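You operate a simulated robot arm through the tools that you are given. There is no shell and no other tool. Be economical: measure what you need, move in short steps, check, and stop when the job is done.

The job below is to be done with a simulated two-armed robot. You get a single attempt, and the scene is never put back.

TASK
Zero the counter, switch to ONE, feed as many boards as the job card says, then stop the pump.

The check looks at the end state, three seconds after you hand in, the way a careful person would. Anything else that was tipped, shoved, dropped, spilled or broken makes it a failure.

THE ROBOT
Two 7-joint arms with fingered hands on one trunk, on a base that drives. Base frame: it is fixed to the floor where the robot stands at the start and does not move with it; the origin is under the middle of the robot, x ahead of it, y to its left, z up. Units: m, degrees, N and s.
The left shoulder is at the start at [0.021, 0.215, 1.323], the right one opposite. With the tool pointing down near the work surface each hand reaches from about 0.1 to 0.66 m from the robot's upright axis, wherever it stands, measured 20 degrees to its own side. Places, roughly: feed switch [0.4, 0, 1.4]; feeder air knob [1, 0.8, 1.3]; feeder blower switch [0.4, 0, 1.3]; feeder main switch [0.3, 0, 0.9]; feeder pump switch [0.4, 0.1, 1.3]; feeder red lever [0.4, 1.6, 1.5]; feeder reset button [0.4, 0.1, 1.2]; feeder start button [0.4, 0.1, 1.2]; feeder stop button [0.4, 0, 1.2]; feeder yellow lever [0.6, 0.2, 1.2]; feeder zero button [0.4, 0, 1.2]; gap knob [1, 1, 1.4]; job card [0.4, 1.8, 1.3]; left clamp knob [0.8, 1.1, 1.1]; right clamp knob [0.8, 0.6, 1.1]; suction knob [0.4, 0, 1]. Payload 3.6 kg a hand.
The tool frame of a hand sits at the grasp point between the pads (the TCP): z along the fingers, y along the line on which they close. The tips reach 0.022 m beyond it. The gripper opens to 0.132 m. The gripper's body begins 0.06 m behind the TCP. The gripper is a hand of 4 fingers: y runs from the thumb to the fingers, the wrist lies at [0, 0, -0.203] in the tool frame, and closing takes about 1.5 s.
Orientation is told as [roll, pitch, yaw] about the base's x, y, z axes, in that order, counted from this pose: with the fingers straight down and closing along the base's y, the tool's x points along the base's -x, its y along +y and its z along -z.

THE INTERFACE
- The arms move only by the tool arm_command. It takes "left_steps", "right_steps" or both (then of equal length, played together; a hand with none holds still); each is one flat list of numbers, 7 for each row, row after row: the turn, a rotation vector about the tool's x, y, z in units of 90 degrees (1.0 is 90 degrees), then the shift along the tool's x, y, z in units of 500 mm (1.0 is 500 mm), then the opening in per cent of the stroke, from 0 (shut) to 100 (fully open). In form: [wx, wy, wz, tx, ty, tz, hand, wx, wy, wz, tx, ty, tz, hand, ...]. A call has 1 to 12 rows; each row is the pose to reach, as a shift and turn from the pose commanded when the call began, along the tool's axes at that moment. A call with a number of a shift or a turn outside -1 to 1 is refused whole. Rows are played at 5 a second. More than 0.05 m and 8.6 degrees between two rows, or a gripper value outside its range, and nothing of the call is played. Where a pose cannot be reached the arm comes as near as it can. A force on the tool above 40 N (or 10 N above the force at the start of the call, whichever is more), or a blocked arm, ends the call early, and 0.2 s more pass. Each finger travels about 0.108 m/s and halts on what it meets, pressing with about 24 N; the grip force reading is that of the motor and also rises with nothing between the fingers. The clock runs only during rows and for 0.2 s after the last one: add rows that repeat a pose to give the fingers time. It gives the time, the measured TCP pose, the force on the tool (base axes), the opening and the grip force at its end, in the units of the frame above (readings bear some noise), with the torque about the TCP (base axes, N m) and any sound that the robot's microphone picked up.
- Cameras (640 x 400 px; columns grow to the right, rows downward): "scene" is now at [0.1647, 0.0151, 1.2755]; the picture's right is [0.15, -0.99, 0.00], its down [0.03, 0.01, -1.00] and it looks along [0.99, 0.15, 0.03] (base axes); focal length 214 px, centre (320, 200). "left" rides on the left gripper at [-0.053, -0.053, -0.084] in its tool frame; the picture's right is [0.71, -0.71, 0.00], its down [0.53, 0.53, -0.67] and it looks along [0.47, 0.47, 0.74] (tool axes); focal length 247 px, centre (320, 200). "right" rides on the right gripper at [0.053, -0.053, -0.084] in its tool frame; the picture's right is [0.71, 0.71, 0.00], its down [-0.53, 0.53, -0.67] and it looks along [-0.47, 0.47, 0.74] (tool axes); focal length 247 px, centre (320, 200). There is no depth. A picture from a camera that has moved, and an enlarged one, comes with that camera's place and axes in the base frame and with its lens.
- capture(camera): a new picture of that camera. No time passes.
- lift_body(by): slides the trunk up (or, below 0, down) by that many m; the arms and the scene camera ride with it, the base frame stays. It gives what a move gives, with no picture.
- drive_base(legs): drives the robot by 1 to 6 legs, each [ahead, turn to the left] in m and degrees, along the robot's own axes; the way and the turn of a leg run together, so that a leg with both is an arc; at most 1.5 m and 180 degrees a leg. The arms and the cameras ride along, it lands a little off, and it stops where it bumps. It gives what a move gives.
- hand_shape(shape, hand): the hand has 4 fingers and takes this shape, open, in about a second: jaw (thumb against the fingers, like two jaws); tri (thumb and two fingers); tip (a fingertip pinch); poke (one finger out to press); point (the index stretched); flat (the hand flat); cup (the hand cupped); fist (a fist). The gripper value then closes the fingers along that shape, each until it touches; the sizes above hold for jaw. It gives what a move gives, with no picture.
- head_to(pan, tilt): turns the head with the scene camera to pan (to the left, within 60 degrees either way) and tilt (down, from -29 to 69), counted from straight ahead of the robot. It gives what a move gives.
- inspect(camera, box): a new picture of the part [left, top, right, bottom] of that camera's present view, enlarged. No time passes.
- finish_job(): hands the job in; it is judged then, once.

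Work in short steps. Places have to be worked out from the pictures, the camera data and where the tool is seen: move nearer, look again, correct. Check each grasp and each placing, and mend what went wrong. You have 120 turns and 92 pictures in all, those below and enlarged ones among them. Open the grippers and draw the arms clear of the work before you hand the job in, unless the task says otherwise; then end with one line.

The tools are called after "Emit:" as a command line: name --argument value ..., lists and objects as JSON in quotes. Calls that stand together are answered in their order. arm_command: Moves the arms, as the interface text tells. Its arguments: {"type":"object","properties":{"left_steps":{"type":"array"},"right_steps":{"type":"array"}},"required":[]} The other tools are called the same way: lift_body (by) slides the trunk up or down; hand_shape (shape, hand) gives the hand a shape; drive_base (legs) drives the base; head_to (pan, tilt) turns the head that bears the scene camera; capture (camera) takes a picture; inspect (camera, box) takes an enlarged picture of a part of a camera's view; finish_job () hands the job in.

At the start:

```text
t: 0.0
left_tool_pos: [0.439, 0.2009, 0.9983]
left_ee_rot: [-0.1, 0.0, 0.1]
left_contact_force: [0.0, 0.0, -0.1]
left_torque: [0.02, -0.01, 0.0]
left_width: 0.1321
left_finger_force: 0.1
left_shape: jaw
right_tool_pos: [0.2813, -0.0733, 1.5784]
right_ee_rot: [0.0, 0.0, 0.2]
right_contact_force: [-1.0, -0.1, 0.2]
right_torque: [0.0, 0.0, 0.0]
right_width: 0.132
right_finger_force: 0.0
right_shape: jaw
trunk travel left (down, up): [-0.6, 0.076]
robot x, y, heading: [0.0013, 0.0042, 0.1]
head pan, tilt: [8.7, -1.9]
```

scene: 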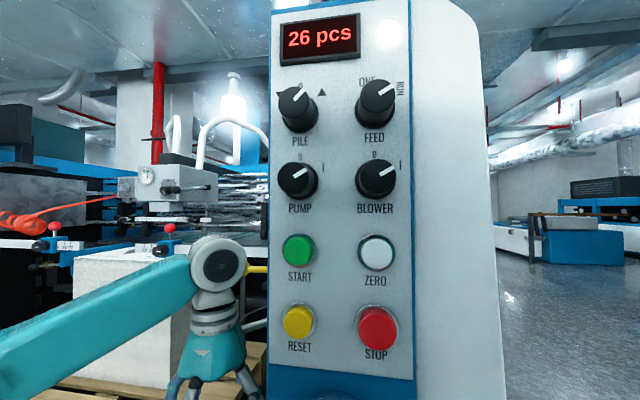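
right: 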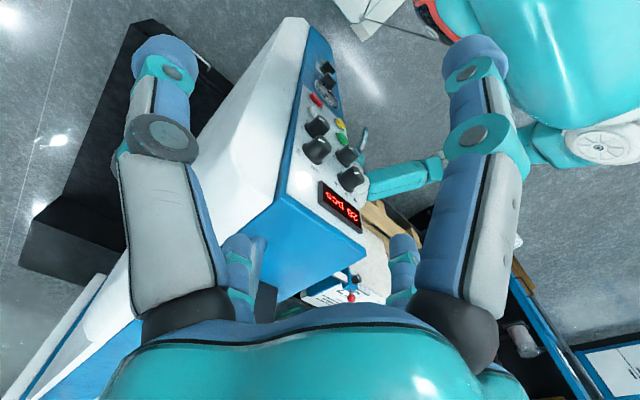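
left: 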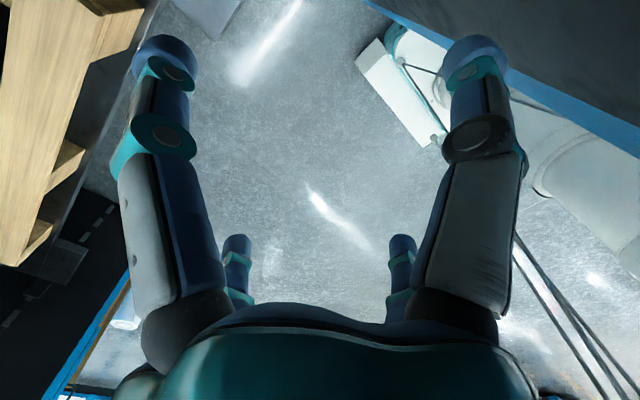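

The panel is right in front of me with the counter at 26 pcs. I'll enlarge the panel and then look for the job card on the left.

Emit:
inspect --camera "scene" --box '[260, 0, 420, 220]'

Emit:
head_to --pan 60 --tilt 0

Emit:
capture --camera "scene"

```text
1.82 times, centred on (340, 110) of scene
camera zoom: at [0.1647, 0.0151, 1.2755], right [0.15, -0.99, 0.0], down [0.03, 0.01, -1.0], along [0.99, 0.15, 0.03], focal length 390 px, centre (284, 364)
```

zoom: 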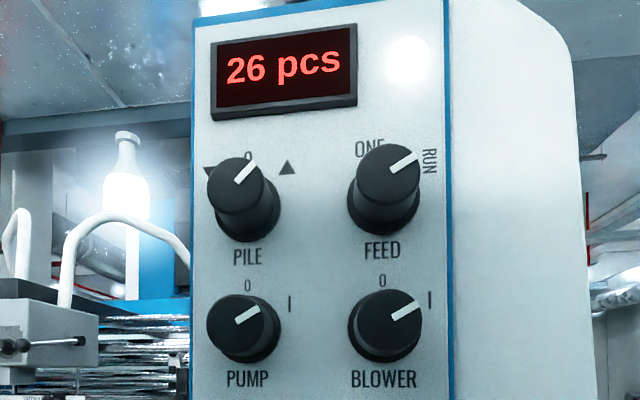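

```text
t: 1.2
left_tool_pos: [0.4387, 0.2009, 0.9993]
left_ee_rot: [0.0, -0.1, 0.1]
left_contact_force: [0.8, -0.5, -0.1]
left_torque: [0.03, -0.02, 0.01]
left_width: 0.1318
left_finger_force: 0.1
left_shape: jaw
right_tool_pos: [0.2814, -0.0743, 1.5791]
right_ee_rot: [0.0, -0.1, 0.2]
right_contact_force: [-0.2, 1.1, -0.3]
right_torque: [-0.01, 0.0, 0.02]
right_width: 0.1321
right_finger_force: 0.1
right_shape: jaw
trunk travel left (down, up): [-0.6, 0.076]
robot x, y, heading: [0.0016, -0.001, -0.1]
head pan, tilt: [60.0, 0.0]
```

```text
87 pictures are left
camera scene: at [0.1217, 0.0794, 1.2726], right [0.87, -0.5, 0.0], down [0.0, 0.0, -1.0], along [0.5, 0.87, 0.0], focal length 214 px, centre (320, 200)
```

scene: 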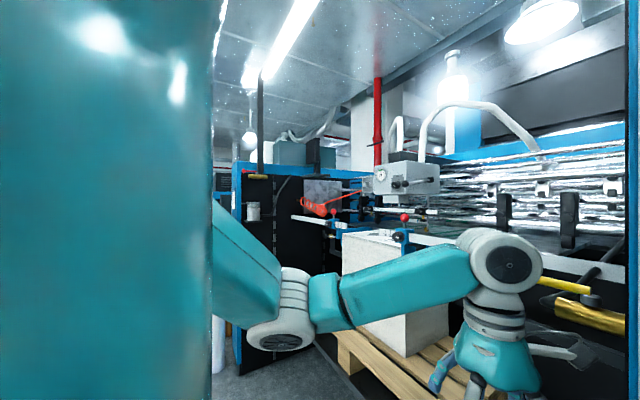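

The left arm hides much of the view; the card should appear around column 238. I'll enlarge there.

Emit:
inspect --camera "scene" --box '[210, 140, 350, 230]'

```text
4.44 times, centred on (280, 185) of scene
camera zoom: at [0.1217, 0.0794, 1.2726], right [0.87, -0.5, 0.0], down [0.0, 0.0, -1.0], along [0.5, 0.87, 0.0], focal length 953 px, centre (498, 267)
```

zoom: 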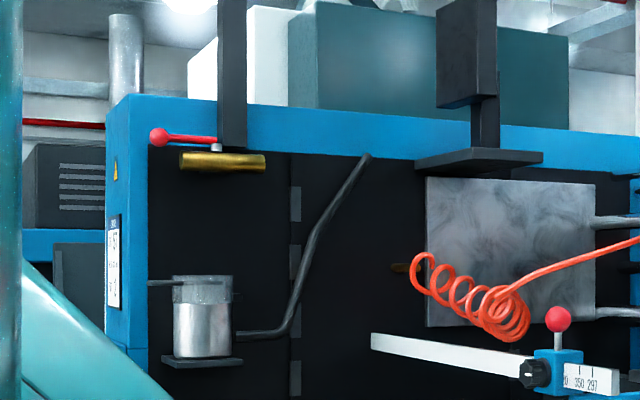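

The job card is on the near face of the blue post (facing −x), seen nearly edge-on. I back off straight half a metre to read it at a better angle.

Emit:
drive_base --legs '[[-0.5, 0]]'

Emit:
inspect --camera "scene" --box '[270, 140, 410, 230]'

```text
t: 4.1
left_tool_pos: [-0.0599, 0.2004, 0.9993]
left_ee_rot: [0.1, 0.0, -0.2]
left_contact_force: [-0.5, -0.4, -0.2]
left_torque: [0.03, -0.04, -0.02]
left_width: 0.1316
left_finger_force: 0.0
left_shape: jaw
right_tool_pos: [-0.2208, -0.0744, 1.579]
right_ee_rot: [0.1, 0.0, -0.2]
right_contact_force: [-1.1, -0.1, -0.4]
right_torque: [0.04, -0.01, -0.03]
right_width: 0.1318
right_finger_force: 0.0
right_shape: jaw
trunk travel left (down, up): [-0.6, 0.076]
robot x, y, heading: [-0.5009, 0.0035, -0.3]
head pan, tilt: [60.0, 0.0]
```

```text
4.44 times, centred on (340, 185) of scene
camera zoom: at [-0.3785, 0.0797, 1.2726], right [0.86, -0.5, 0.0], down [0.0, 0.0, -1.0], along [0.5, 0.86, 0.0], focal length 953 px, centre (231, 267)
```

zoom: 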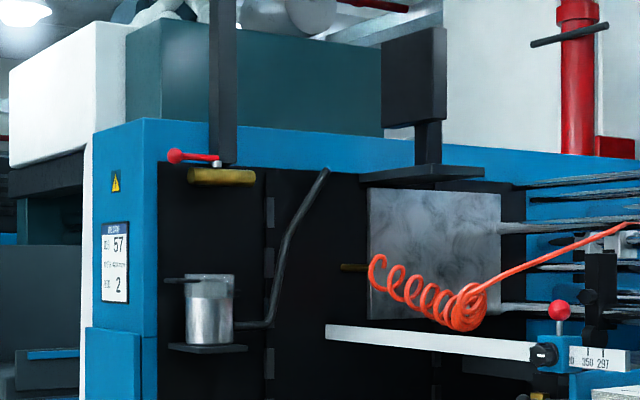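

Card readable soon: "57 … 2". I enlarge it tightly.

Emit:
inspect --camera "scene" --box '[284, 188, 304, 212]'

Emit:
head_to --pan 10 --tilt 5

Emit:
capture --camera "scene"

```text
16.00 times, centred on (294, 200) of scene
camera zoom: at [-0.3785, 0.0797, 1.2726], right [0.86, -0.5, 0.0], down [0.0, 0.0, -1.0], along [0.5, 0.86, 0.0], focal length 3432 px, centre (736, 200)
```

zoom: 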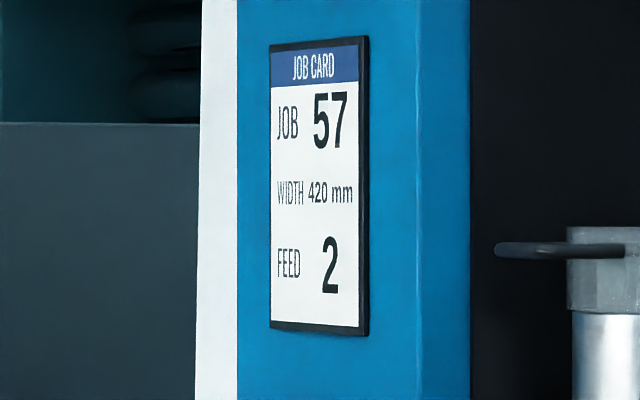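

```text
t: 5.3
left_tool_pos: [-0.0601, 0.1989, 0.9994]
left_ee_rot: [0.0, 0.1, -0.2]
left_contact_force: [-0.4, -0.1, -0.2]
left_torque: [0.03, 0.02, 0.01]
left_width: 0.132
left_finger_force: 0.2
left_shape: jaw
right_tool_pos: [-0.2198, -0.0748, 1.5791]
right_ee_rot: [0.0, 0.0, -0.1]
right_contact_force: [0.2, 0.1, 0.2]
right_torque: [-0.01, 0.0, -0.03]
right_width: 0.1318
right_finger_force: 0.0
right_shape: jaw
trunk travel left (down, up): [-0.6, 0.076]
robot x, y, heading: [-0.4979, -0.0014, -0.2]
head pan, tilt: [10.0, 5.0]
```

```text
83 pictures are left
camera scene: at [-0.3329, 0.0176, 1.2646], right [0.17, -0.99, 0.0], down [-0.09, -0.01, -1.0], along [0.98, 0.17, -0.09], focal length 214 px, centre (320, 200)
```

scene: 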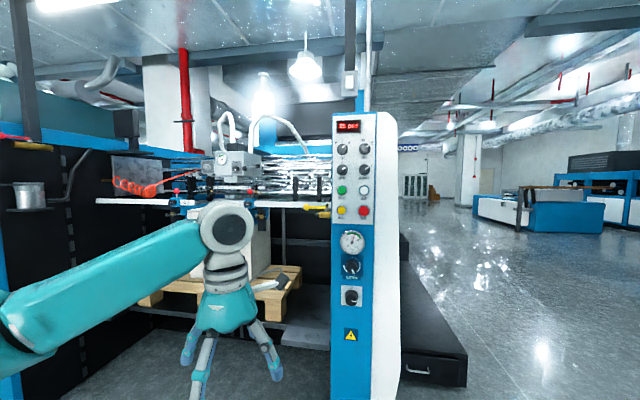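

Card: FEED 2. Now a detailed look at the whole panel from here.

Emit:
inspect --camera "scene" --box '[325, 110, 405, 222]'

Emit:
inspect --camera "scene" --box '[325, 220, 405, 320]'

```text
3.57 times, centred on (365, 166) of scene
camera zoom: at [-0.3329, 0.0176, 1.2646], right [0.17, -0.99, 0.0], down [-0.09, -0.01, -1.0], along [0.98, 0.17, -0.09], focal length 766 px, centre (159, 321)
```

zoom: 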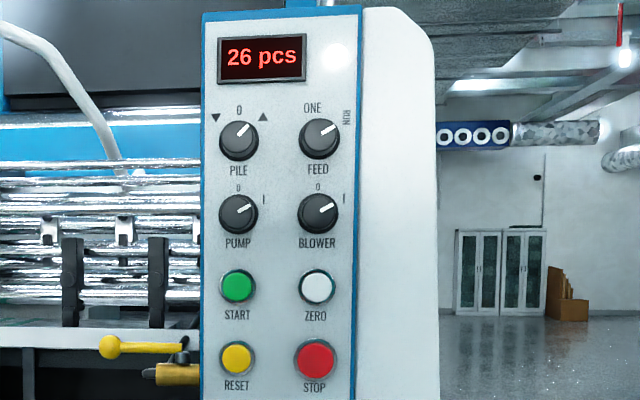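

```text
4.00 times, centred on (365, 270) of scene
camera zoom: at [-0.3329, 0.0176, 1.2646], right [0.17, -0.99, 0.0], down [-0.09, -0.01, -1.0], along [0.98, 0.17, -0.09], focal length 858 px, centre (140, -80)
```

zoom: 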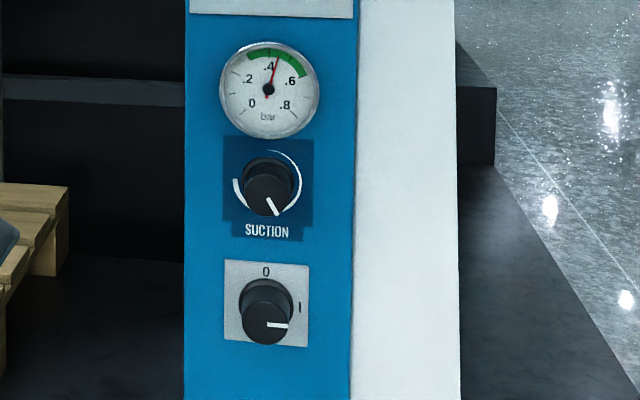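

The card says 2; pump, blower and main are on, feed is on RUN, counter is 26. I put the buttons near START (0.358,0.066,1.236) and ZERO (0.353,−0.004,1.237), with 0.066 m pitch up to the knobs. With the robot clear, I shape the right hand to poke and turn it to point forward.

Emit:
hand_shape --hand "right" --shape "poke"

Emit:
arm_command --right_steps '[0, -0.09, 0, -0.02, 0, 0.04, 0, 0, -0.18, 0, -0.04, 0, 0.09, 0, 0, -0.27, 0, -0.06, 0.01, 0.14, 0, 0, -0.36, 0, -0.08, 0.01, 0.19, 0, 0, -0.45, 0, -0.1, 0.02, 0.24, 0, 0, -0.54, 0, -0.13, 0.02, 0.3, 0, 0, -0.63, 0, -0.15, 0.02, 0.36, 0, 0, -0.72, 0, -0.17, 0.03, 0.42, 0, 0, -0.81, 0, -0.2, 0.03, 0.48, 0, 0, -0.9, 0, -0.22, 0.04, 0.53, 0, 0, -0.99, 0, -0.24, 0.04, 0.58, 0, 0, -1, 0, -0.24, 0.04, 0.6, 0]'

Emit:
capture --camera "scene"

Emit:
capture --camera "right"

```text
t: 6.2
left_tool_pos: [-0.0596, 0.2003, 0.9994]
left_ee_rot: [0.0, 0.1, -0.2]
left_contact_force: [0.0, -0.3, 0.3]
left_torque: [0.0, -0.01, 0.02]
left_width: 0.132
left_finger_force: 0.0
left_shape: jaw
right_tool_pos: [-0.2194, -0.0745, 1.5788]
right_ee_rot: [0.0, 0.0, -0.2]
right_contact_force: [0.8, 0.5, -0.4]
right_torque: [0.01, 0.01, 0.01]
right_width: 0.0
right_finger_force: 0.0
right_shape: poke
trunk travel left (down, up): [-0.6, 0.076]
robot x, y, heading: [-0.4986, 0.0022, -0.2]
head pan, tilt: [10.0, 5.0]
```

```text
t: 9.0
left_tool_pos: [-0.0595, 0.1983, 0.9996]
left_ee_rot: [0.1, 0.1, -0.3]
left_contact_force: [0.4, -1.2, -0.2]
left_torque: [0.04, 0.03, 0.01]
left_width: 0.1321
left_finger_force: 0.0
left_shape: jaw
right_tool_pos: [0.0246, 0.0924, 1.574]
right_ee_rot: [-0.7, -79.6, -0.8]
right_contact_force: [-1.8, 0.6, 0.6]
right_torque: [0.02, 0.02, 0.02]
right_width: 0.0
right_finger_force: 0.0
right_shape: poke
right hand out of reach, approached as far as the arm can: row 5, 6, 7, 8, 9, 10, 11, 12
trunk travel left (down, up): [-0.6, 0.076]
robot x, y, heading: [-0.5011, 0.0047, -0.2]
head pan, tilt: [10.0, 5.0]
stopped in row 12 (right hand): the arm was blocked; the commanded pose is now the measured one
```

```text
80 pictures are left
camera scene: at [-0.3331, 0.0159, 1.2647], right [0.17, -0.99, 0.0], down [-0.09, -0.01, -1.0], along [0.98, 0.17, -0.09], focal length 214 px, centre (320, 200)
```

scene: 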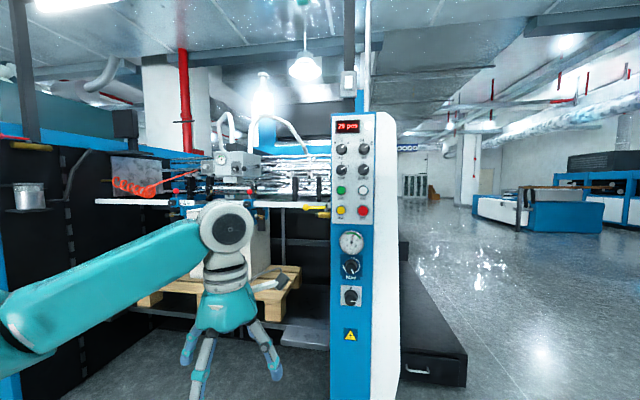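

```text
79 pictures are left
camera right: at [-0.0694, 0.0429, 1.5377], right [-0.11, 0.71, -0.7], down [-0.55, 0.54, 0.64], along [0.83, 0.45, 0.33], focal length 247 px, centre (320, 200)
```

right: 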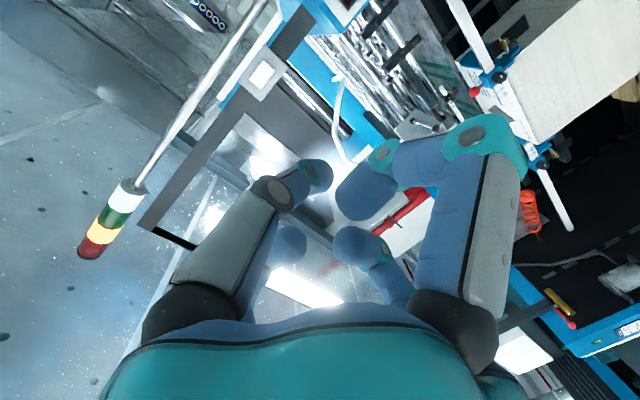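

The forward pose was too close to the body (out of reach). The counter may be ticking; I check it, and move the hand down and further out.

Emit:
inspect --camera "scene" --box '[325, 110, 405, 160]'

Emit:
arm_command --right_steps '[0, -0.02, 0, 0.06, -0.03, 0.02, 0, 0, -0.04, 0, 0.12, -0.06, 0.04, 0, 0, -0.06, 0, 0.18, -0.09, 0.06, 0, 0, -0.08, 0, 0.24, -0.12, 0.08, 0, 0, -0.1, 0, 0.3, -0.15, 0.1, 0, 0, -0.11, 0, 0.36, -0.18, 0.12, 0, 0, -0.115, 0, 0.42, -0.21, 0.14, 0, 0, -0.115, 0, 0.48, -0.24, 0.16, 0, 0, -0.115, 0, 0.54, -0.27, 0.18, 0, 0, -0.115, 0, 0.58, -0.28, 0.2, 0]'

Emit:
capture --camera "scene"

```text
8.00 times, centred on (365, 135) of scene
camera zoom: at [-0.3331, 0.0159, 1.2647], right [0.17, -0.99, 0.0], down [-0.09, -0.01, -1.0], along [0.98, 0.17, -0.09], focal length 1716 px, centre (-40, 720)
```

zoom: 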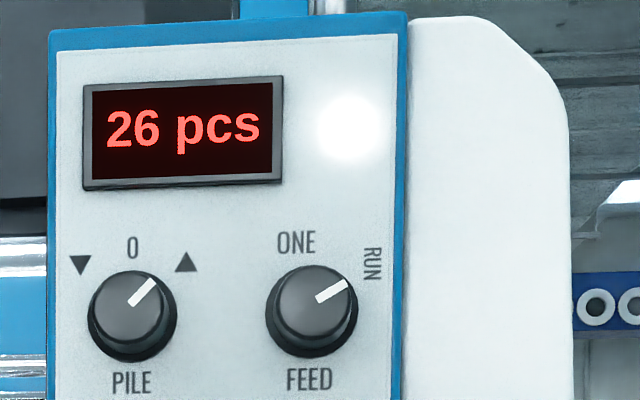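

```text
t: 11.2
left_tool_pos: [-0.0604, 0.201, 1.0001]
left_ee_rot: [0.0, 0.1, -0.2]
left_contact_force: [-0.7, -0.1, 0.6]
left_torque: [0.0, 0.01, -0.02]
left_width: 0.1319
left_finger_force: 0.1
left_shape: jaw
right_tool_pos: [0.0214, 0.0993, 1.6006]
right_ee_rot: [-9.3, -83.3, 7.2]
right_contact_force: [-0.2, 0.4, 0.6]
right_torque: [0.03, -0.02, 0.02]
right_width: 0.0001
right_finger_force: 0.0
right_shape: poke
right hand out of reach, approached as far as the arm can: row 1, 2, 3, 4, 5, 6, 7, 8, 9, 10
trunk travel left (down, up): [-0.6, 0.076]
robot x, y, heading: [-0.4976, 0.0016, -0.1]
head pan, tilt: [10.0, 5.0]
```

```text
77 pictures are left
camera scene: at [-0.3329, 0.0175, 1.2646], right [0.17, -0.99, 0.0], down [-0.09, -0.01, -1.0], along [0.98, 0.17, -0.09], focal length 214 px, centre (320, 200)
```

scene: 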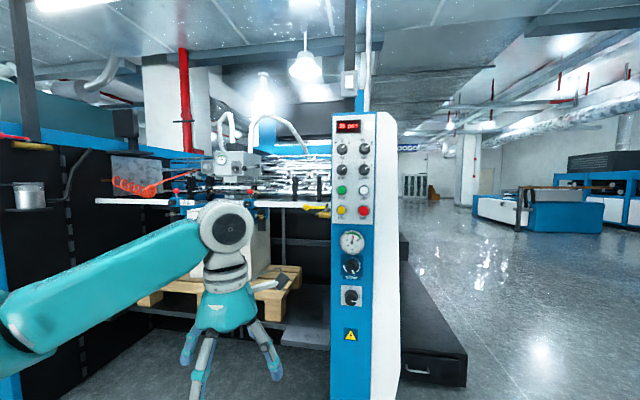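

Counter is steady at 26, so the machine is idle. The arm is against a joint limit; I'll turn the hand back to pointing down and re-approach lower.

Emit:
arm_command --right_steps '[0, 0.09, 0, 0, -0.03, -0.03, 0, 0, 0.18, 0, 0, -0.06, -0.06, 0, 0, 0.27, 0, 0, -0.09, -0.09, 0, 0, 0.36, 0, 0, -0.12, -0.12, 0, 0, 0.45, 0, 0, -0.15, -0.15, 0, 0, 0.54, 0, 0, -0.18, -0.18, 0, 0, 0.63, 0, 0, -0.21, -0.2, 0, 0, 0.72, 0, 0, -0.24, -0.22, 0, 0, 0.81, 0, 0, -0.27, -0.24, 0, 0, 0.9, 0, 0, -0.3, -0.26, 0, 0, 0.98, 0, 0, -0.32, -0.28, 0, 0, 0.98, 0, 0, -0.32, -0.28, 0]'

```text
t: 13.8
left_tool_pos: [-0.0589, 0.199, 0.9992]
left_ee_rot: [0.2, 0.1, -0.3]
left_contact_force: [0.5, -1.0, 0.2]
left_torque: [0.03, 0.01, -0.05]
left_width: 0.1316
left_finger_force: 0.0
left_shape: jaw
right_tool_pos: [-0.1244, -0.0492, 1.5746]
right_ee_rot: [2.0, 0.9, -5.0]
right_contact_force: [1.0, 0.4, 0.8]
right_torque: [0.04, 0.02, 0.01]
right_width: 0.0
right_finger_force: 0.1
right_shape: poke
right hand out of reach, approached as far as the arm can: row 8, 9, 10, 11, 12
trunk travel left (down, up): [-0.6, 0.076]
robot x, y, heading: [-0.5005, 0.0017, -0.4]
head pan, tilt: [10.0, 5.0]
```

Back to tool-down. Now lower it in the tool-down pose to about z 1.15.

Emit:
arm_command --right_steps '[0, 0, 0, 0, -0.02, 0.08, 0, 0, 0, 0, 0, -0.04, 0.16, 0, 0, 0, 0, 0, -0.06, 0.24, 0, 0, 0, 0, -0.01, -0.08, 0.32, 0, 0, 0, 0, -0.02, -0.1, 0.4, 0, 0, 0, 0, -0.03, -0.12, 0.48, 0, 0, 0, 0, -0.04, -0.14, 0.56, 0, 0, 0, 0, -0.05, -0.16, 0.64, 0, 0, 0, 0, -0.06, -0.18, 0.72, 0, 0, 0, 0, -0.06, -0.2, 0.8, 0, 0, 0, 0, -0.06, -0.2, 0.84, 0]'

```text
t: 16.2
left_tool_pos: [-0.0599, 0.2009, 0.9999]
left_ee_rot: [0.0, 0.1, -0.2]
left_contact_force: [0.3, -1.0, -0.8]
left_torque: [0.0, -0.02, -0.02]
left_width: 0.1319
left_finger_force: 0.0
left_shape: jaw
right_tool_pos: [-0.1087, -0.132, 1.1514]
right_ee_rot: [1.9, 0.7, -4.9]
right_contact_force: [0.1, 0.8, -0.1]
right_torque: [0.01, 0.02, 0.01]
right_width: 0.0002
right_finger_force: 0.0
right_shape: poke
trunk travel left (down, up): [-0.6, 0.076]
robot x, y, heading: [-0.4996, 0.0009, -0.6]
head pan, tilt: [10.0, 5.0]
```

Reached cleanly. Now rotate the fingers forward while pushing out to about 0.56 m from the axis.

Emit:
arm_command --right_steps '[0, -0.09, 0, -0.03, 0.01, -0.01, 0, 0, -0.18, 0, -0.06, 0.02, -0.02, 0, 0, -0.27, 0, -0.09, 0.03, -0.03, 0, 0, -0.36, 0, -0.12, 0.04, -0.04, 0, 0, -0.45, 0, -0.15, 0.06, -0.05, 0, 0, -0.54, 0, -0.18, 0.08, -0.06, 0, 0, -0.63, 0, -0.21, 0.09, -0.08, 0, 0, -0.72, 0, -0.24, 0.1, -0.1, 0, 0, -0.81, 0, -0.27, 0.11, -0.12, 0, 0, -0.9, 0, -0.3, 0.12, -0.13, 0, 0, -0.99, 0, -0.33, 0.13, -0.14, 0, 0, -1, 0, -0.34, 0.14, -0.14, 0]'

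Emit:
capture --camera "scene"

Emit:
capture --camera "right"

```text
t: 18.4
left_tool_pos: [-0.0578, 0.1985, 0.9997]
left_ee_rot: [0.1, 0.3, -0.2]
left_contact_force: [0.2, -0.5, 1.2]
left_torque: [0.0, 0.03, 0.0]
left_width: 0.1319
left_finger_force: 0.1
left_shape: jaw
right_tool_pos: [0.2512, -0.0964, 1.5425]
right_ee_rot: [59.2, -78.8, -71.0]
right_contact_force: [1.0, 0.6, -0.7]
right_torque: [-0.02, -0.1, -0.01]
right_width: 0.0
right_finger_force: 0.1
right_shape: poke
right hand out of reach, approached as far as the arm can: row 3, 4, 5, 6, 7, 8, 9, 10
trunk travel left (down, up): [-0.6, 0.076]
robot x, y, heading: [-0.5008, -0.0039, -0.3]
head pan, tilt: [10.0, 5.0]
stopped in row 10 (right hand): the arm was blocked; the commanded pose is now the measured one
```

```text
76 pictures are left
camera scene: at [-0.3294, 0.0155, 1.2642], right [0.17, -0.99, 0.0], down [-0.09, -0.01, -1.0], along [0.98, 0.17, -0.09], focal length 214 px, centre (320, 200)
```

scene: 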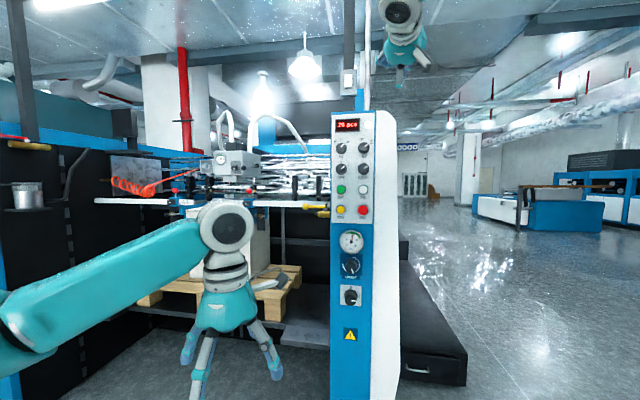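

```text
75 pictures are left
camera right: at [0.156, -0.1211, 1.4896], right [0.1, 0.81, -0.58], down [-0.51, 0.54, 0.67], along [0.85, 0.22, 0.47], focal length 247 px, centre (320, 200)
```

right: 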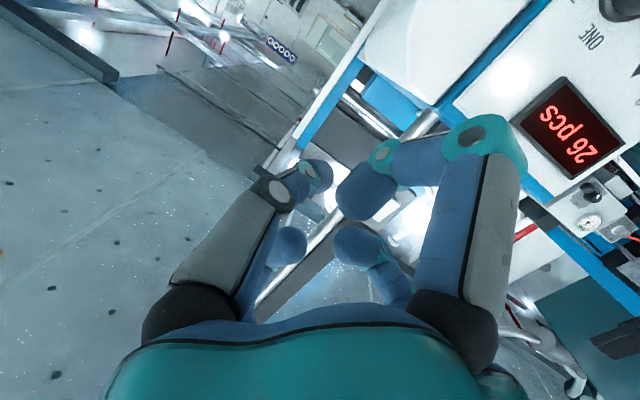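

The arm reaches forward only when the hand is above the shoulder, so I'll later lower the trunk about 0.3 m. First I straighten the pointing direction (it is 11° right, 6° down) and look at the poke shape with the head tilted up.

Emit:
arm_command --right_steps '[-0.045, -0.013, 0, 0, 0, 0, 0, -0.09, -0.027, 0, 0, 0, 0, 0, -0.133, -0.04, 0, 0, 0, 0, 0, -0.133, -0.04, 0, 0, 0, 0, 0]'

Emit:
head_to --pan -5 --tilt -25

Emit:
capture --camera "scene"

```text
t: 19.4
left_tool_pos: [-0.0589, 0.2014, 1.0014]
left_ee_rot: [0.1, 0.1, 0.0]
left_contact_force: [0.3, -0.9, 0.5]
left_torque: [-0.02, 0.02, 0.0]
left_width: 0.132
left_finger_force: 0.1
left_shape: jaw
right_tool_pos: [0.2723, -0.0869, 1.554]
right_ee_rot: [89.0, -79.8, -89.2]
right_contact_force: [-0.4, 0.4, 0.7]
right_torque: [0.01, 0.01, -0.02]
right_width: 0.0002
right_finger_force: 0.0
right_shape: poke
right hand out of reach, approached as far as the arm can: row 1, 2, 3, 4
trunk travel left (down, up): [-0.6, 0.076]
robot x, y, heading: [-0.499, 0.0027, -0.3]
head pan, tilt: [10.0, 5.0]
```

```text
t: 20.4
left_tool_pos: [-0.0591, 0.2008, 0.9997]
left_ee_rot: [0.0, 0.0, -0.1]
left_contact_force: [-0.7, -0.7, -0.9]
left_torque: [-0.01, 0.0, -0.02]
left_width: 0.132
left_finger_force: 0.0
left_shape: jaw
right_tool_pos: [0.2717, -0.0881, 1.554]
right_ee_rot: [89.0, -79.9, -89.1]
right_contact_force: [-0.5, 0.7, 0.0]
right_torque: [-0.02, 0.02, 0.01]
right_width: 0.0
right_finger_force: 0.0
right_shape: poke
trunk travel left (down, up): [-0.6, 0.076]
robot x, y, heading: [-0.5016, 0.0014, -0.5]
head pan, tilt: [-5.0, -25.0]
```

```text
74 pictures are left
camera scene: at [-0.3522, -0.0045, 1.3082], right [-0.09, -1.0, 0.0], down [0.42, -0.04, -0.91], along [0.9, -0.08, 0.42], focal length 214 px, centre (320, 200)
```

scene: 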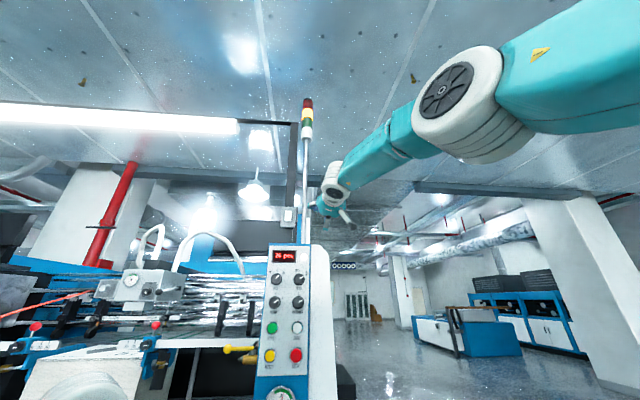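

The hand now points along +x with a harmless 10° twist. I retract it 0.12 m, then lower the trunk by 0.3 m.

Emit:
arm_command --right_steps '[0, 0, 0, 0, 0, -0.08, 0, 0, 0, 0, 0, 0, -0.16, 0, 0, 0, 0, 0, 0, -0.24, 0, 0, 0, 0, 0, 0, -0.24, 0]'

Emit:
lift_body --by -0.28

Emit:
inspect --camera "scene" --box '[260, 100, 420, 240]'

```text
t: 21.4
left_tool_pos: [-0.0594, 0.2014, 1.0015]
left_ee_rot: [0.0, 0.1, -0.2]
left_contact_force: [0.2, -0.7, 0.0]
left_torque: [0.0, 0.01, -0.02]
left_width: 0.1317
left_finger_force: 0.0
left_shape: jaw
right_tool_pos: [0.2283, -0.0689, 1.6084]
right_ee_rot: [88.5, -79.9, -88.7]
right_contact_force: [0.0, 0.1, -0.2]
right_torque: [0.05, -0.02, 0.02]
right_width: 0.0001
right_finger_force: 0.1
right_shape: poke
right hand out of reach, approached as far as the arm can: row 1, 2, 3, 4
trunk travel left (down, up): [-0.6, 0.076]
robot x, y, heading: [-0.5012, 0.0006, -0.3]
head pan, tilt: [-5.0, -25.0]
```

```text
t: 24.2
left_tool_pos: [-0.0602, 0.1997, 0.7206]
left_ee_rot: [0.0, 0.0, 0.0]
left_contact_force: [-0.1, 0.9, -0.7]
left_torque: [0.0, -0.01, 0.03]
left_width: 0.1321
left_finger_force: 0.0
left_shape: jaw
right_tool_pos: [0.261, -0.0687, 1.2826]
right_ee_rot: [68.5, -79.2, -69.0]
right_contact_force: [-0.4, 0.1, 0.6]
right_torque: [0.0, -0.04, -0.02]
right_width: 0.0
right_finger_force: 0.1
right_shape: poke
trunk travel left (down, up): [-0.32, 0.356]
robot x, y, heading: [-0.5023, -0.0003, -0.5]
head pan, tilt: [-5.0, -25.0]
```

```text
2.86 times, centred on (340, 170) of scene
camera zoom: at [-0.3502, -0.0046, 1.0229], right [-0.09, -1.0, 0.0], down [0.42, -0.04, -0.91], along [0.9, -0.08, 0.42], focal length 613 px, centre (263, 286)
```

zoom: 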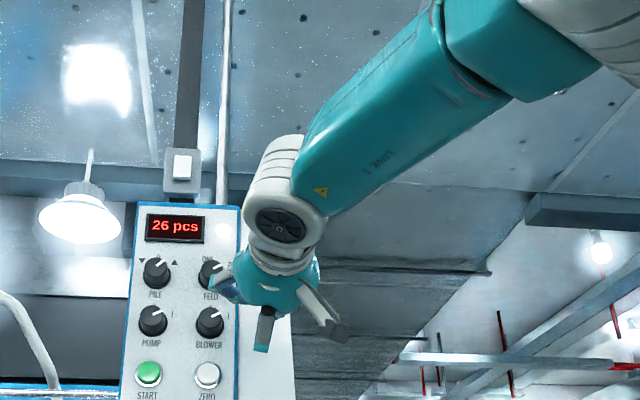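

Checking the numbers, the hand does point along +x (4° down) with about 10° of twist — twist appears to be the limit. I twist it further the free way (+27°) and retract.

Emit:
arm_command --right_steps '[0, -0.01, 0.09, 0, 0, 0, 0, 0, -0.02, 0.18, 0, 0, 0, 0, 0, -0.03, 0.27, 0, 0, 0, 0, 0, -0.04, 0.36, 0, 0, -0.05, 0, 0, -0.04, 0.36, 0, 0, -0.1, 0, 0, -0.04, 0.36, 0, 0, -0.15, 0, 0, -0.04, 0.36, 0, 0, -0.2, 0, 0, -0.04, 0.36, 0, 0, -0.2, 0]'

```text
t: 26.2
left_tool_pos: [-0.0591, 0.2001, 0.7202]
left_ee_rot: [0.1, 0.1, -0.1]
left_contact_force: [-0.1, -0.2, 0.2]
left_torque: [-0.05, 0.0, 0.01]
left_width: 0.1316
left_finger_force: 0.1
left_shape: jaw
right_tool_pos: [0.2715, -0.1025, 1.314]
right_ee_rot: [86.3, -47.3, -90.9]
right_contact_force: [-0.4, 0.5, 0.1]
right_torque: [0.0, 0.01, 0.05]
right_width: 0.0
right_finger_force: 0.1
right_shape: poke
right hand out of reach, approached as far as the arm can: row 1, 2, 3, 4, 5, 6, 7, 8
trunk travel left (down, up): [-0.32, 0.356]
robot x, y, heading: [-0.5028, 0.0008, -0.2]
head pan, tilt: [-5.0, -25.0]
stopped in row 8 (right hand): the arm was blocked; the commanded pose is now the measured one
```

Direction is fine but this arm can't come closer than ~0.77 m in its elbow-up posture. The left arm has a different, elbow-out posture; I test turning its hand forward.

Emit:
arm_command --left_steps '[0, -0.09, 0, -0.02, -0.01, -0.03, 100, 0, -0.18, 0, -0.04, -0.02, -0.06, 100, 0, -0.27, 0, -0.06, -0.03, -0.09, 100, 0, -0.36, 0, -0.08, -0.04, -0.12, 100, 0, -0.45, 0, -0.1, -0.05, -0.15, 100, 0, -0.54, 0, -0.12, -0.06, -0.18, 100, 0, -0.63, 0, -0.14, -0.07, -0.21, 100, 0, -0.72, 0, -0.17, -0.08, -0.24, 100, 0, -0.81, 0, -0.2, -0.09, -0.28, 100, 0, -0.9, 0, -0.22, -0.1, -0.32, 100, 0, -0.99, 0, -0.24, -0.1, -0.36, 100]'

Emit:
head_to --pan 5 --tilt 0

Emit:
capture --camera "scene"

```text
t: 28.8
left_tool_pos: [0.063, 0.1734, 0.8928]
left_ee_rot: [85.2, -84.4, -84.2]
left_contact_force: [0.4, -1.2, -0.6]
left_torque: [0.01, 0.0, 0.0]
left_width: 0.1318
left_finger_force: 0.0
left_shape: jaw
right_tool_pos: [0.2716, -0.1033, 1.316]
right_ee_rot: [86.6, -47.2, -91.1]
right_contact_force: [0.2, -0.1, -0.1]
right_torque: [0.03, 0.01, 0.0]
right_width: 0.0001
right_finger_force: 0.1
right_shape: poke
trunk travel left (down, up): [-0.32, 0.356]
robot x, y, heading: [-0.4951, 0.0001, -0.4]
head pan, tilt: [-5.0, -25.0]
stopped in row 11 (left hand): the arm was blocked; the commanded pose is now the measured one
```

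```text
t: 29.7
left_tool_pos: [0.0634, 0.1743, 0.8921]
left_ee_rot: [85.2, -84.3, -84.1]
left_contact_force: [0.0, 0.4, -0.3]
left_torque: [0.01, 0.0, 0.01]
left_width: 0.1317
left_finger_force: 0.0
left_shape: jaw
right_tool_pos: [0.2714, -0.1033, 1.3167]
right_ee_rot: [86.6, -47.3, -90.9]
right_contact_force: [0.1, 0.0, -0.4]
right_torque: [-0.03, 0.02, 0.02]
right_width: 0.0
right_finger_force: 0.1
right_shape: poke
trunk travel left (down, up): [-0.32, 0.356]
robot x, y, heading: [-0.502, 0.0, -0.4]
head pan, tilt: [5.0, 0.0]
```

```text
72 pictures are left
camera scene: at [-0.3311, 0.0093, 0.9872], right [0.08, -1.0, 0.0], down [0.0, 0.0, -1.0], along [1.0, 0.08, 0.0], focal length 214 px, centre (320, 200)
```

scene: 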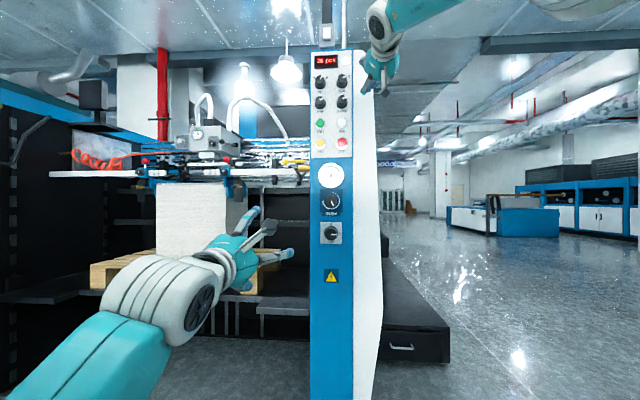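

The left arm reaches forward nicely in this low-elbow posture, so I'll do the whole job with the left hand. First I bring the right hand back to a tucked, tool-down pose.

Emit:
arm_command --right_steps '[0.06, 0.065, 0, 0.01, -0.04, -0.07, 0, 0.12, 0.13, 0, 0.02, -0.08, -0.14, 0, 0.18, 0.195, 0, 0.03, -0.12, -0.21, 0, 0.24, 0.26, 0, 0.04, -0.16, -0.28, 0, 0.3, 0.325, 0, 0.05, -0.2, -0.35, 0, 0.36, 0.39, 0, 0.06, -0.24, -0.42, 0, 0.42, 0.455, 0, 0.07, -0.28, -0.49, 0, 0.48, 0.52, 0, 0.08, -0.32, -0.56, 0, 0.54, 0.585, 0, 0.09, -0.36, -0.63, 0, 0.6, 0.65, 0, 0.1, -0.4, -0.7, 0, 0.66, 0.715, 0, 0.107, -0.41, -0.77, 0, 0.66, 0.715, 0, 0.107, -0.41, -0.77, 0]'

Emit:
lift_body --by 0.34

Emit:
hand_shape --hand "left" --shape "poke"

Emit:
capture --camera "scene"

Emit:
capture --camera "left"

```text
t: 32.5
left_tool_pos: [0.0646, 0.1727, 0.8926]
left_ee_rot: [84.5, -84.1, -83.4]
left_contact_force: [0.1, -0.2, -0.2]
left_torque: [0.02, 0.0, 0.02]
left_width: 0.1318
left_finger_force: 0.0
left_shape: jaw
right_tool_pos: [-0.0537, -0.2032, 1.2613]
right_ee_rot: [19.0, -1.8, -54.8]
right_contact_force: [0.6, -0.5, 0.4]
right_torque: [0.06, -0.01, 0.04]
right_width: 0.0
right_finger_force: 0.1
right_shape: poke
right hand out of reach, approached as far as the arm can: row 1, 2, 3, 4, 5, 6, 7, 8, 9, 10, 11
trunk travel left (down, up): [-0.32, 0.356]
robot x, y, heading: [-0.4998, -0.0023, -0.1]
head pan, tilt: [5.0, 0.0]
stopped in row 12 (right hand): the arm was blocked; the commanded pose is now the measured one
```

```text
t: 33.8
left_tool_pos: [0.0683, 0.2125, 0.9892]
left_ee_rot: [93.7, -76.0, -90.9]
left_contact_force: [-0.2, 0.2, 0.7]
left_torque: [0.03, -0.03, 0.0]
left_width: 0.1318
left_finger_force: 0.1
left_shape: jaw
right_tool_pos: [-0.0592, -0.2011, 1.3613]
right_ee_rot: [19.3, -2.0, -54.7]
right_contact_force: [0.3, -0.2, -0.8]
right_torque: [0.01, 0.03, -0.01]
right_width: 0.0
right_finger_force: 0.0
right_shape: poke
trunk travel left (down, up): [-0.416, 0.259]
robot x, y, heading: [-0.4986, 0.0055, -0.2]
head pan, tilt: [5.0, 0.0]
stopped: the arm was blocked; the commanded pose is now the measured one
```

```text
t: 34.7
left_tool_pos: [0.0677, 0.2114, 0.9872]
left_ee_rot: [93.7, -76.0, -91.0]
left_contact_force: [0.6, 0.8, -0.3]
left_torque: [-0.02, 0.01, 0.01]
left_width: 0.0
left_finger_force: 0.1
left_shape: poke
right_tool_pos: [-0.058, -0.2016, 1.3628]
right_ee_rot: [19.2, -2.1, -54.8]
right_contact_force: [0.8, 0.3, 0.3]
right_torque: [-0.02, -0.02, -0.03]
right_width: 0.0
right_finger_force: 0.1
right_shape: poke
trunk travel left (down, up): [-0.416, 0.259]
robot x, y, heading: [-0.5007, -0.0003, -0.2]
head pan, tilt: [5.0, 0.0]
```

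```text
71 pictures are left
camera scene: at [-0.3326, 0.0094, 1.0867], right [0.08, -1.0, 0.0], down [0.0, 0.0, -1.0], along [1.0, 0.08, 0.0], focal length 214 px, centre (320, 200)
```

scene: 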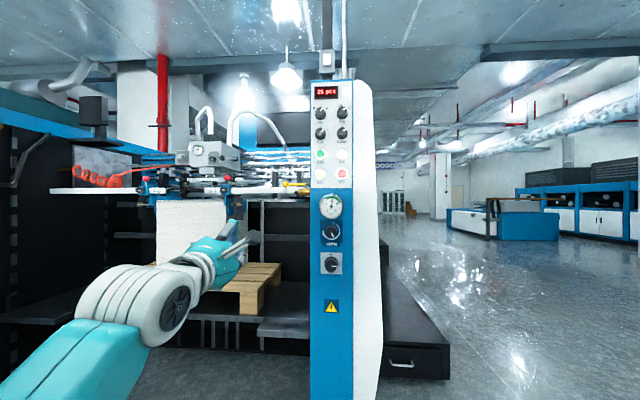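

```text
70 pictures are left
camera left: at [-0.0134, 0.1415, 1.0251], right [0.04, -0.52, -0.86], down [-0.69, 0.61, -0.39], along [0.72, 0.61, -0.33], focal length 247 px, centre (320, 200)
```

left: 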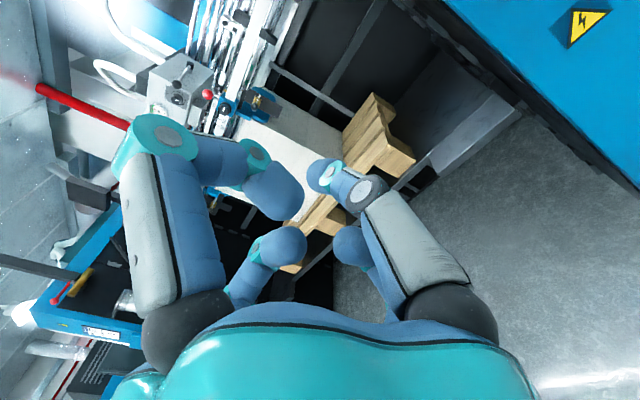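

The lift stopped at +0.097 as an arm drifted near a joint limit. The left hand still points forward; I try the lift again.

Emit:
lift_body --by 0.22

```text
t: 36.0
left_tool_pos: [0.0691, 0.2507, 1.0951]
left_ee_rot: [93.1, -67.8, -88.6]
left_contact_force: [-0.8, -0.6, -0.2]
left_torque: [-0.01, 0.02, 0.02]
left_width: 0.0002
left_finger_force: 0.0
left_shape: poke
right_tool_pos: [-0.0585, -0.2015, 1.479]
right_ee_rot: [19.4, -2.2, -54.8]
right_contact_force: [-0.3, 0.4, 0.2]
right_torque: [0.0, 0.0, -0.01]
right_width: 0.0
right_finger_force: 0.0
right_shape: poke
trunk travel left (down, up): [-0.532, 0.144]
robot x, y, heading: [-0.4982, 0.0034, -0.4]
head pan, tilt: [5.0, 0.0]
stopped: the arm was blocked; the commanded pose is now the measured one
```

Still drifting sideways while lifting, but direction is good. I now move the left hand right and up by arm command to test reach.

Emit:
arm_command --left_steps '[0, 0, 0, -0.06, -0.05, 0, 0, 0, 0, 0, -0.12, -0.1, 0, 0, 0, 0, 0, -0.18, -0.15, 0, 0, 0, 0, 0, -0.24, -0.2, 0, 0, 0, 0, 0, -0.3, -0.23, 0, 0, 0, 0, 0, -0.314, -0.238, 0, 0]'

Emit:
lift_body --by 0.05

Emit:
capture --camera "scene"

```text
t: 36.5
left_tool_pos: [0.0729, 0.2542, 1.1057]
left_ee_rot: [93.2, -56.5, -85.6]
left_contact_force: [-0.3, 0.7, 0.5]
left_torque: [-0.01, 0.02, 0.0]
left_width: 0.0
left_finger_force: 0.1
left_shape: poke
right_tool_pos: [-0.0578, -0.2023, 1.4781]
right_ee_rot: [19.3, -2.0, -54.8]
right_contact_force: [0.3, 0.7, -0.1]
right_torque: [0.0, -0.04, -0.02]
right_width: 0.0001
right_finger_force: 0.0
right_shape: poke
trunk travel left (down, up): [-0.532, 0.144]
robot x, y, heading: [-0.5012, -0.0011, -0.1]
head pan, tilt: [5.0, 0.0]
stopped in row 2 (left hand): the arm was blocked; the commanded pose is now the measured one
```

```text
t: 37.4
left_tool_pos: [0.0709, 0.3008, 1.1499]
left_ee_rot: [93.5, -47.8, -83.5]
left_contact_force: [-0.3, 0.2, -0.4]
left_torque: [-0.05, 0.0, 0.01]
left_width: 0.0
left_finger_force: 0.1
left_shape: poke
right_tool_pos: [-0.0581, -0.2018, 1.5304]
right_ee_rot: [19.3, -2.1, -54.9]
right_contact_force: [0.4, -0.6, -0.1]
right_torque: [-0.02, 0.0, -0.03]
right_width: 0.0
right_finger_force: 0.0
right_shape: poke
trunk travel left (down, up): [-0.583, 0.093]
robot x, y, heading: [-0.501, 0.0009, -0.4]
head pan, tilt: [5.0, 0.0]
stopped: the arm was blocked; the commanded pose is now the measured one
```

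```text
69 pictures are left
camera scene: at [-0.3335, 0.0095, 1.2558], right [0.08, -1.0, 0.0], down [0.0, 0.0, -1.0], along [1.0, 0.08, 0.0], focal length 214 px, centre (320, 200)
```

scene: 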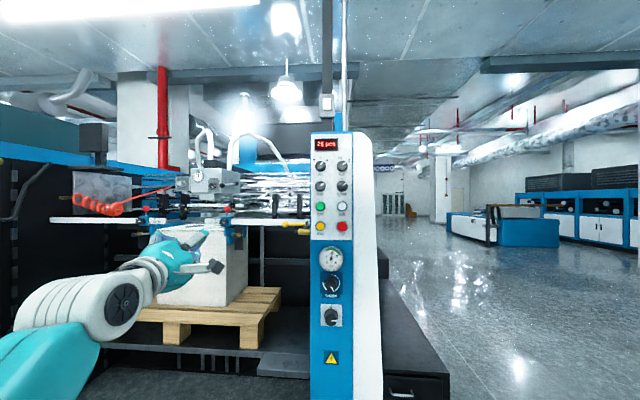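

The limit drives the hand to twist more as it rises; I follow that and add 45° of twist in place to get away from the limit.

Emit:
arm_command --left_steps '[0, 0, 0.09, 0, 0, 0, 0, 0, 0, 0.18, 0, 0, 0, 0, 0, 0, 0.27, 0, 0, 0, 0, 0, 0, 0.36, 0, 0, 0, 0, 0, 0, 0.45, 0, 0, 0, 0, 0, 0, 0.5, 0, 0, 0, 0]'

```text
t: 38.8
left_tool_pos: [0.0699, 0.2996, 1.1492]
left_ee_rot: [92.3, -3.0, -81.2]
left_contact_force: [1.1, 0.8, -1.5]
left_torque: [0.01, 0.03, -0.01]
left_width: 0.0
left_finger_force: 0.1
left_shape: poke
right_tool_pos: [-0.0579, -0.2006, 1.5301]
right_ee_rot: [19.3, -2.1, -54.8]
right_contact_force: [0.8, 0.6, -0.8]
right_torque: [0.0, 0.0, -0.02]
right_width: 0.0001
right_finger_force: 0.0
right_shape: poke
trunk travel left (down, up): [-0.583, 0.093]
robot x, y, heading: [-0.5013, 0.0004, -0.3]
head pan, tilt: [5.0, 0.0]
```

That freed it (twist ≈90°, tool x to the left, tool y up). Now move 0.2 m right, 0.06 m up and straighten the yaw.

Emit:
arm_command --left_steps '[0, -0.02, 0, -0.08, 0.02, -0.01, 0, 0, -0.04, 0, -0.16, 0.04, -0.02, 0, 0, -0.06, 0, -0.24, 0.06, -0.04, 0, 0, -0.08, 0, -0.32, 0.09, -0.05, 0, 0, -0.1, 0, -0.4, 0.12, -0.06, 0, 0, -0.1, 0, -0.4, 0.12, -0.06, 0]'

Emit:
capture --camera "scene"

Emit:
capture --camera "left"

```text
t: 39.8
left_tool_pos: [0.0733, 0.2136, 1.1802]
left_ee_rot: [93.8, 8.2, -84.4]
left_contact_force: [-0.2, 0.1, -0.4]
left_torque: [0.01, -0.01, -0.02]
left_width: 0.0001
left_finger_force: 0.1
left_shape: poke
right_tool_pos: [-0.0592, -0.2014, 1.5306]
right_ee_rot: [19.4, -2.1, -54.8]
right_contact_force: [-0.1, -0.3, -0.7]
right_torque: [0.01, 0.0, 0.01]
right_width: 0.0001
right_finger_force: 0.1
right_shape: poke
trunk travel left (down, up): [-0.583, 0.093]
robot x, y, heading: [-0.5028, 0.0056, -0.6]
head pan, tilt: [5.0, 0.0]
stopped in row 4 (left hand): the arm was blocked; the commanded pose is now the measured one
```

```text
68 pictures are left
camera scene: at [-0.3335, 0.0092, 1.2555], right [0.08, -1.0, 0.0], down [0.0, 0.0, -1.0], along [1.0, 0.08, 0.0], focal length 214 px, centre (320, 200)
```

scene: 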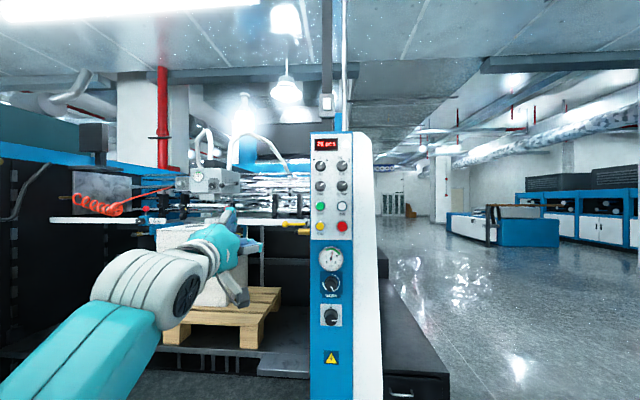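

```text
67 pictures are left
camera left: at [-0.0026, 0.1602, 1.1133], right [-0.03, 0.8, -0.6], down [-0.74, 0.38, 0.55], along [0.67, 0.46, 0.58], focal length 247 px, centre (320, 200)
```

left: 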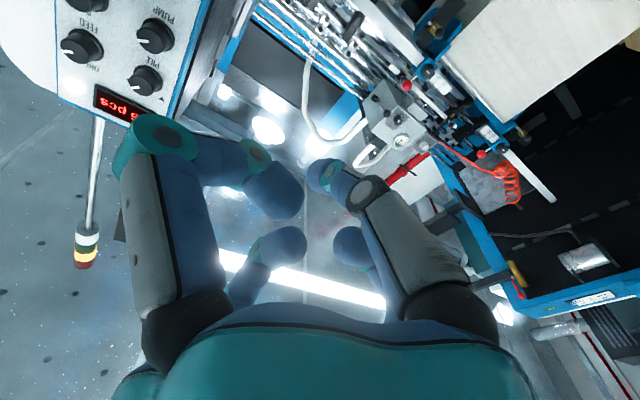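

Moving right relative to the body hits the wrist limit; the hand is comfortable about 0.25–0.3 m left of the robot's axis. So I shift the whole robot ~0.27 m to the right with turn–drive–turn.

Emit:
drive_base --legs '[[0, -80], [0.28, 0], [0, 80]]'

Emit:
head_to --pan 20 --tilt 0

Emit:
capture --camera "scene"

```text
t: 42.9
left_tool_pos: [-0.0507, -0.4415, 1.1802]
left_ee_rot: [95.7, 14.5, -149.5]
left_contact_force: [-0.5, -0.4, 0.3]
left_torque: [-0.01, -0.01, 0.03]
left_width: 0.0001
left_finger_force: 0.0
left_shape: poke
right_tool_pos: [-0.5138, -0.4879, 1.5311]
right_ee_rot: [19.5, -1.9, -122.0]
right_contact_force: [-1.4, 0.7, -0.9]
right_torque: [-0.01, 0.03, 0.01]
right_width: 0.0002
right_finger_force: 0.0
right_shape: poke
trunk travel left (down, up): [-0.583, 0.093]
robot x, y, heading: [-0.4566, 0.0156, -69.1]
head pan, tilt: [5.0, 0.0]
stopped in leg 1: the robot was blocked; the commanded pose is now the measured one
```

```text
t: 43.7
left_tool_pos: [-0.0485, -0.4404, 1.1811]
left_ee_rot: [95.7, 14.5, -149.5]
left_contact_force: [0.3, -0.2, 0.1]
left_torque: [0.02, -0.02, 0.01]
left_width: 0.0
left_finger_force: 0.1
left_shape: poke
right_tool_pos: [-0.5113, -0.4857, 1.5316]
right_ee_rot: [19.2, -2.1, -122.0]
right_contact_force: [-0.1, 0.6, 0.5]
right_torque: [-0.02, -0.03, 0.0]
right_width: 0.0
right_finger_force: 0.0
right_shape: poke
trunk travel left (down, up): [-0.583, 0.093]
robot x, y, heading: [-0.4581, 0.0145, -69.2]
head pan, tilt: [20.0, 0.0]
```

```text
66 pictures are left
camera scene: at [-0.3727, -0.1212, 1.2556], right [-0.76, -0.65, 0.0], down [0.0, 0.0, -1.0], along [0.65, -0.76, 0.0], focal length 214 px, centre (320, 200)
```

scene: 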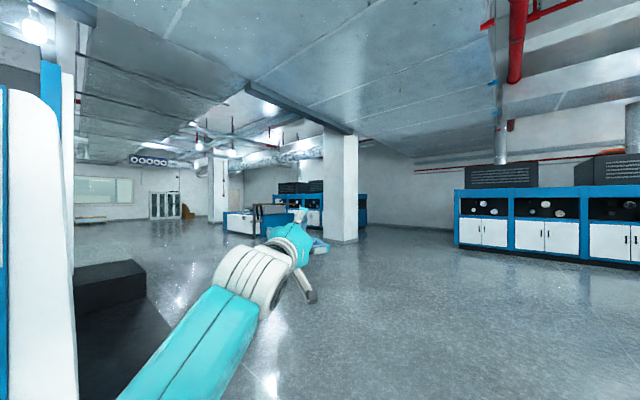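

The turn was blocked at −69°, shifting the base by 4 cm in +x, so something behind was touched. I look back that way.

Emit:
head_to --pan -60 --tilt 15

Emit:
capture --camera "scene"

```text
t: 45.2
left_tool_pos: [-0.049, -0.4398, 1.1802]
left_ee_rot: [95.8, 14.3, -149.5]
left_contact_force: [0.2, -0.3, -0.1]
left_torque: [0.01, -0.03, -0.01]
left_width: 0.0
left_finger_force: 0.0
left_shape: poke
right_tool_pos: [-0.5116, -0.4865, 1.5314]
right_ee_rot: [19.3, -2.1, -122.0]
right_contact_force: [0.8, 0.3, 0.5]
right_torque: [0.0, 0.04, -0.02]
right_width: 0.0
right_finger_force: 0.1
right_shape: poke
trunk travel left (down, up): [-0.583, 0.093]
robot x, y, heading: [-0.4585, 0.014, -69.1]
head pan, tilt: [-60.0, 15.0]
```

```text
65 pictures are left
camera scene: at [-0.4905, -0.1253, 1.2314], right [-0.77, 0.63, 0.0], down [0.16, 0.2, -0.97], along [-0.61, -0.75, -0.26], focal length 214 px, centre (320, 200)
```

scene: 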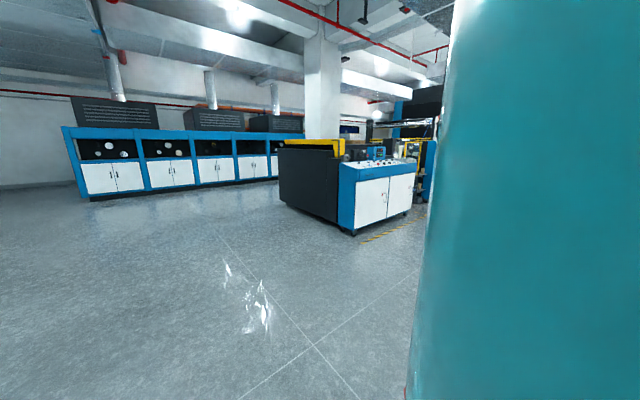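

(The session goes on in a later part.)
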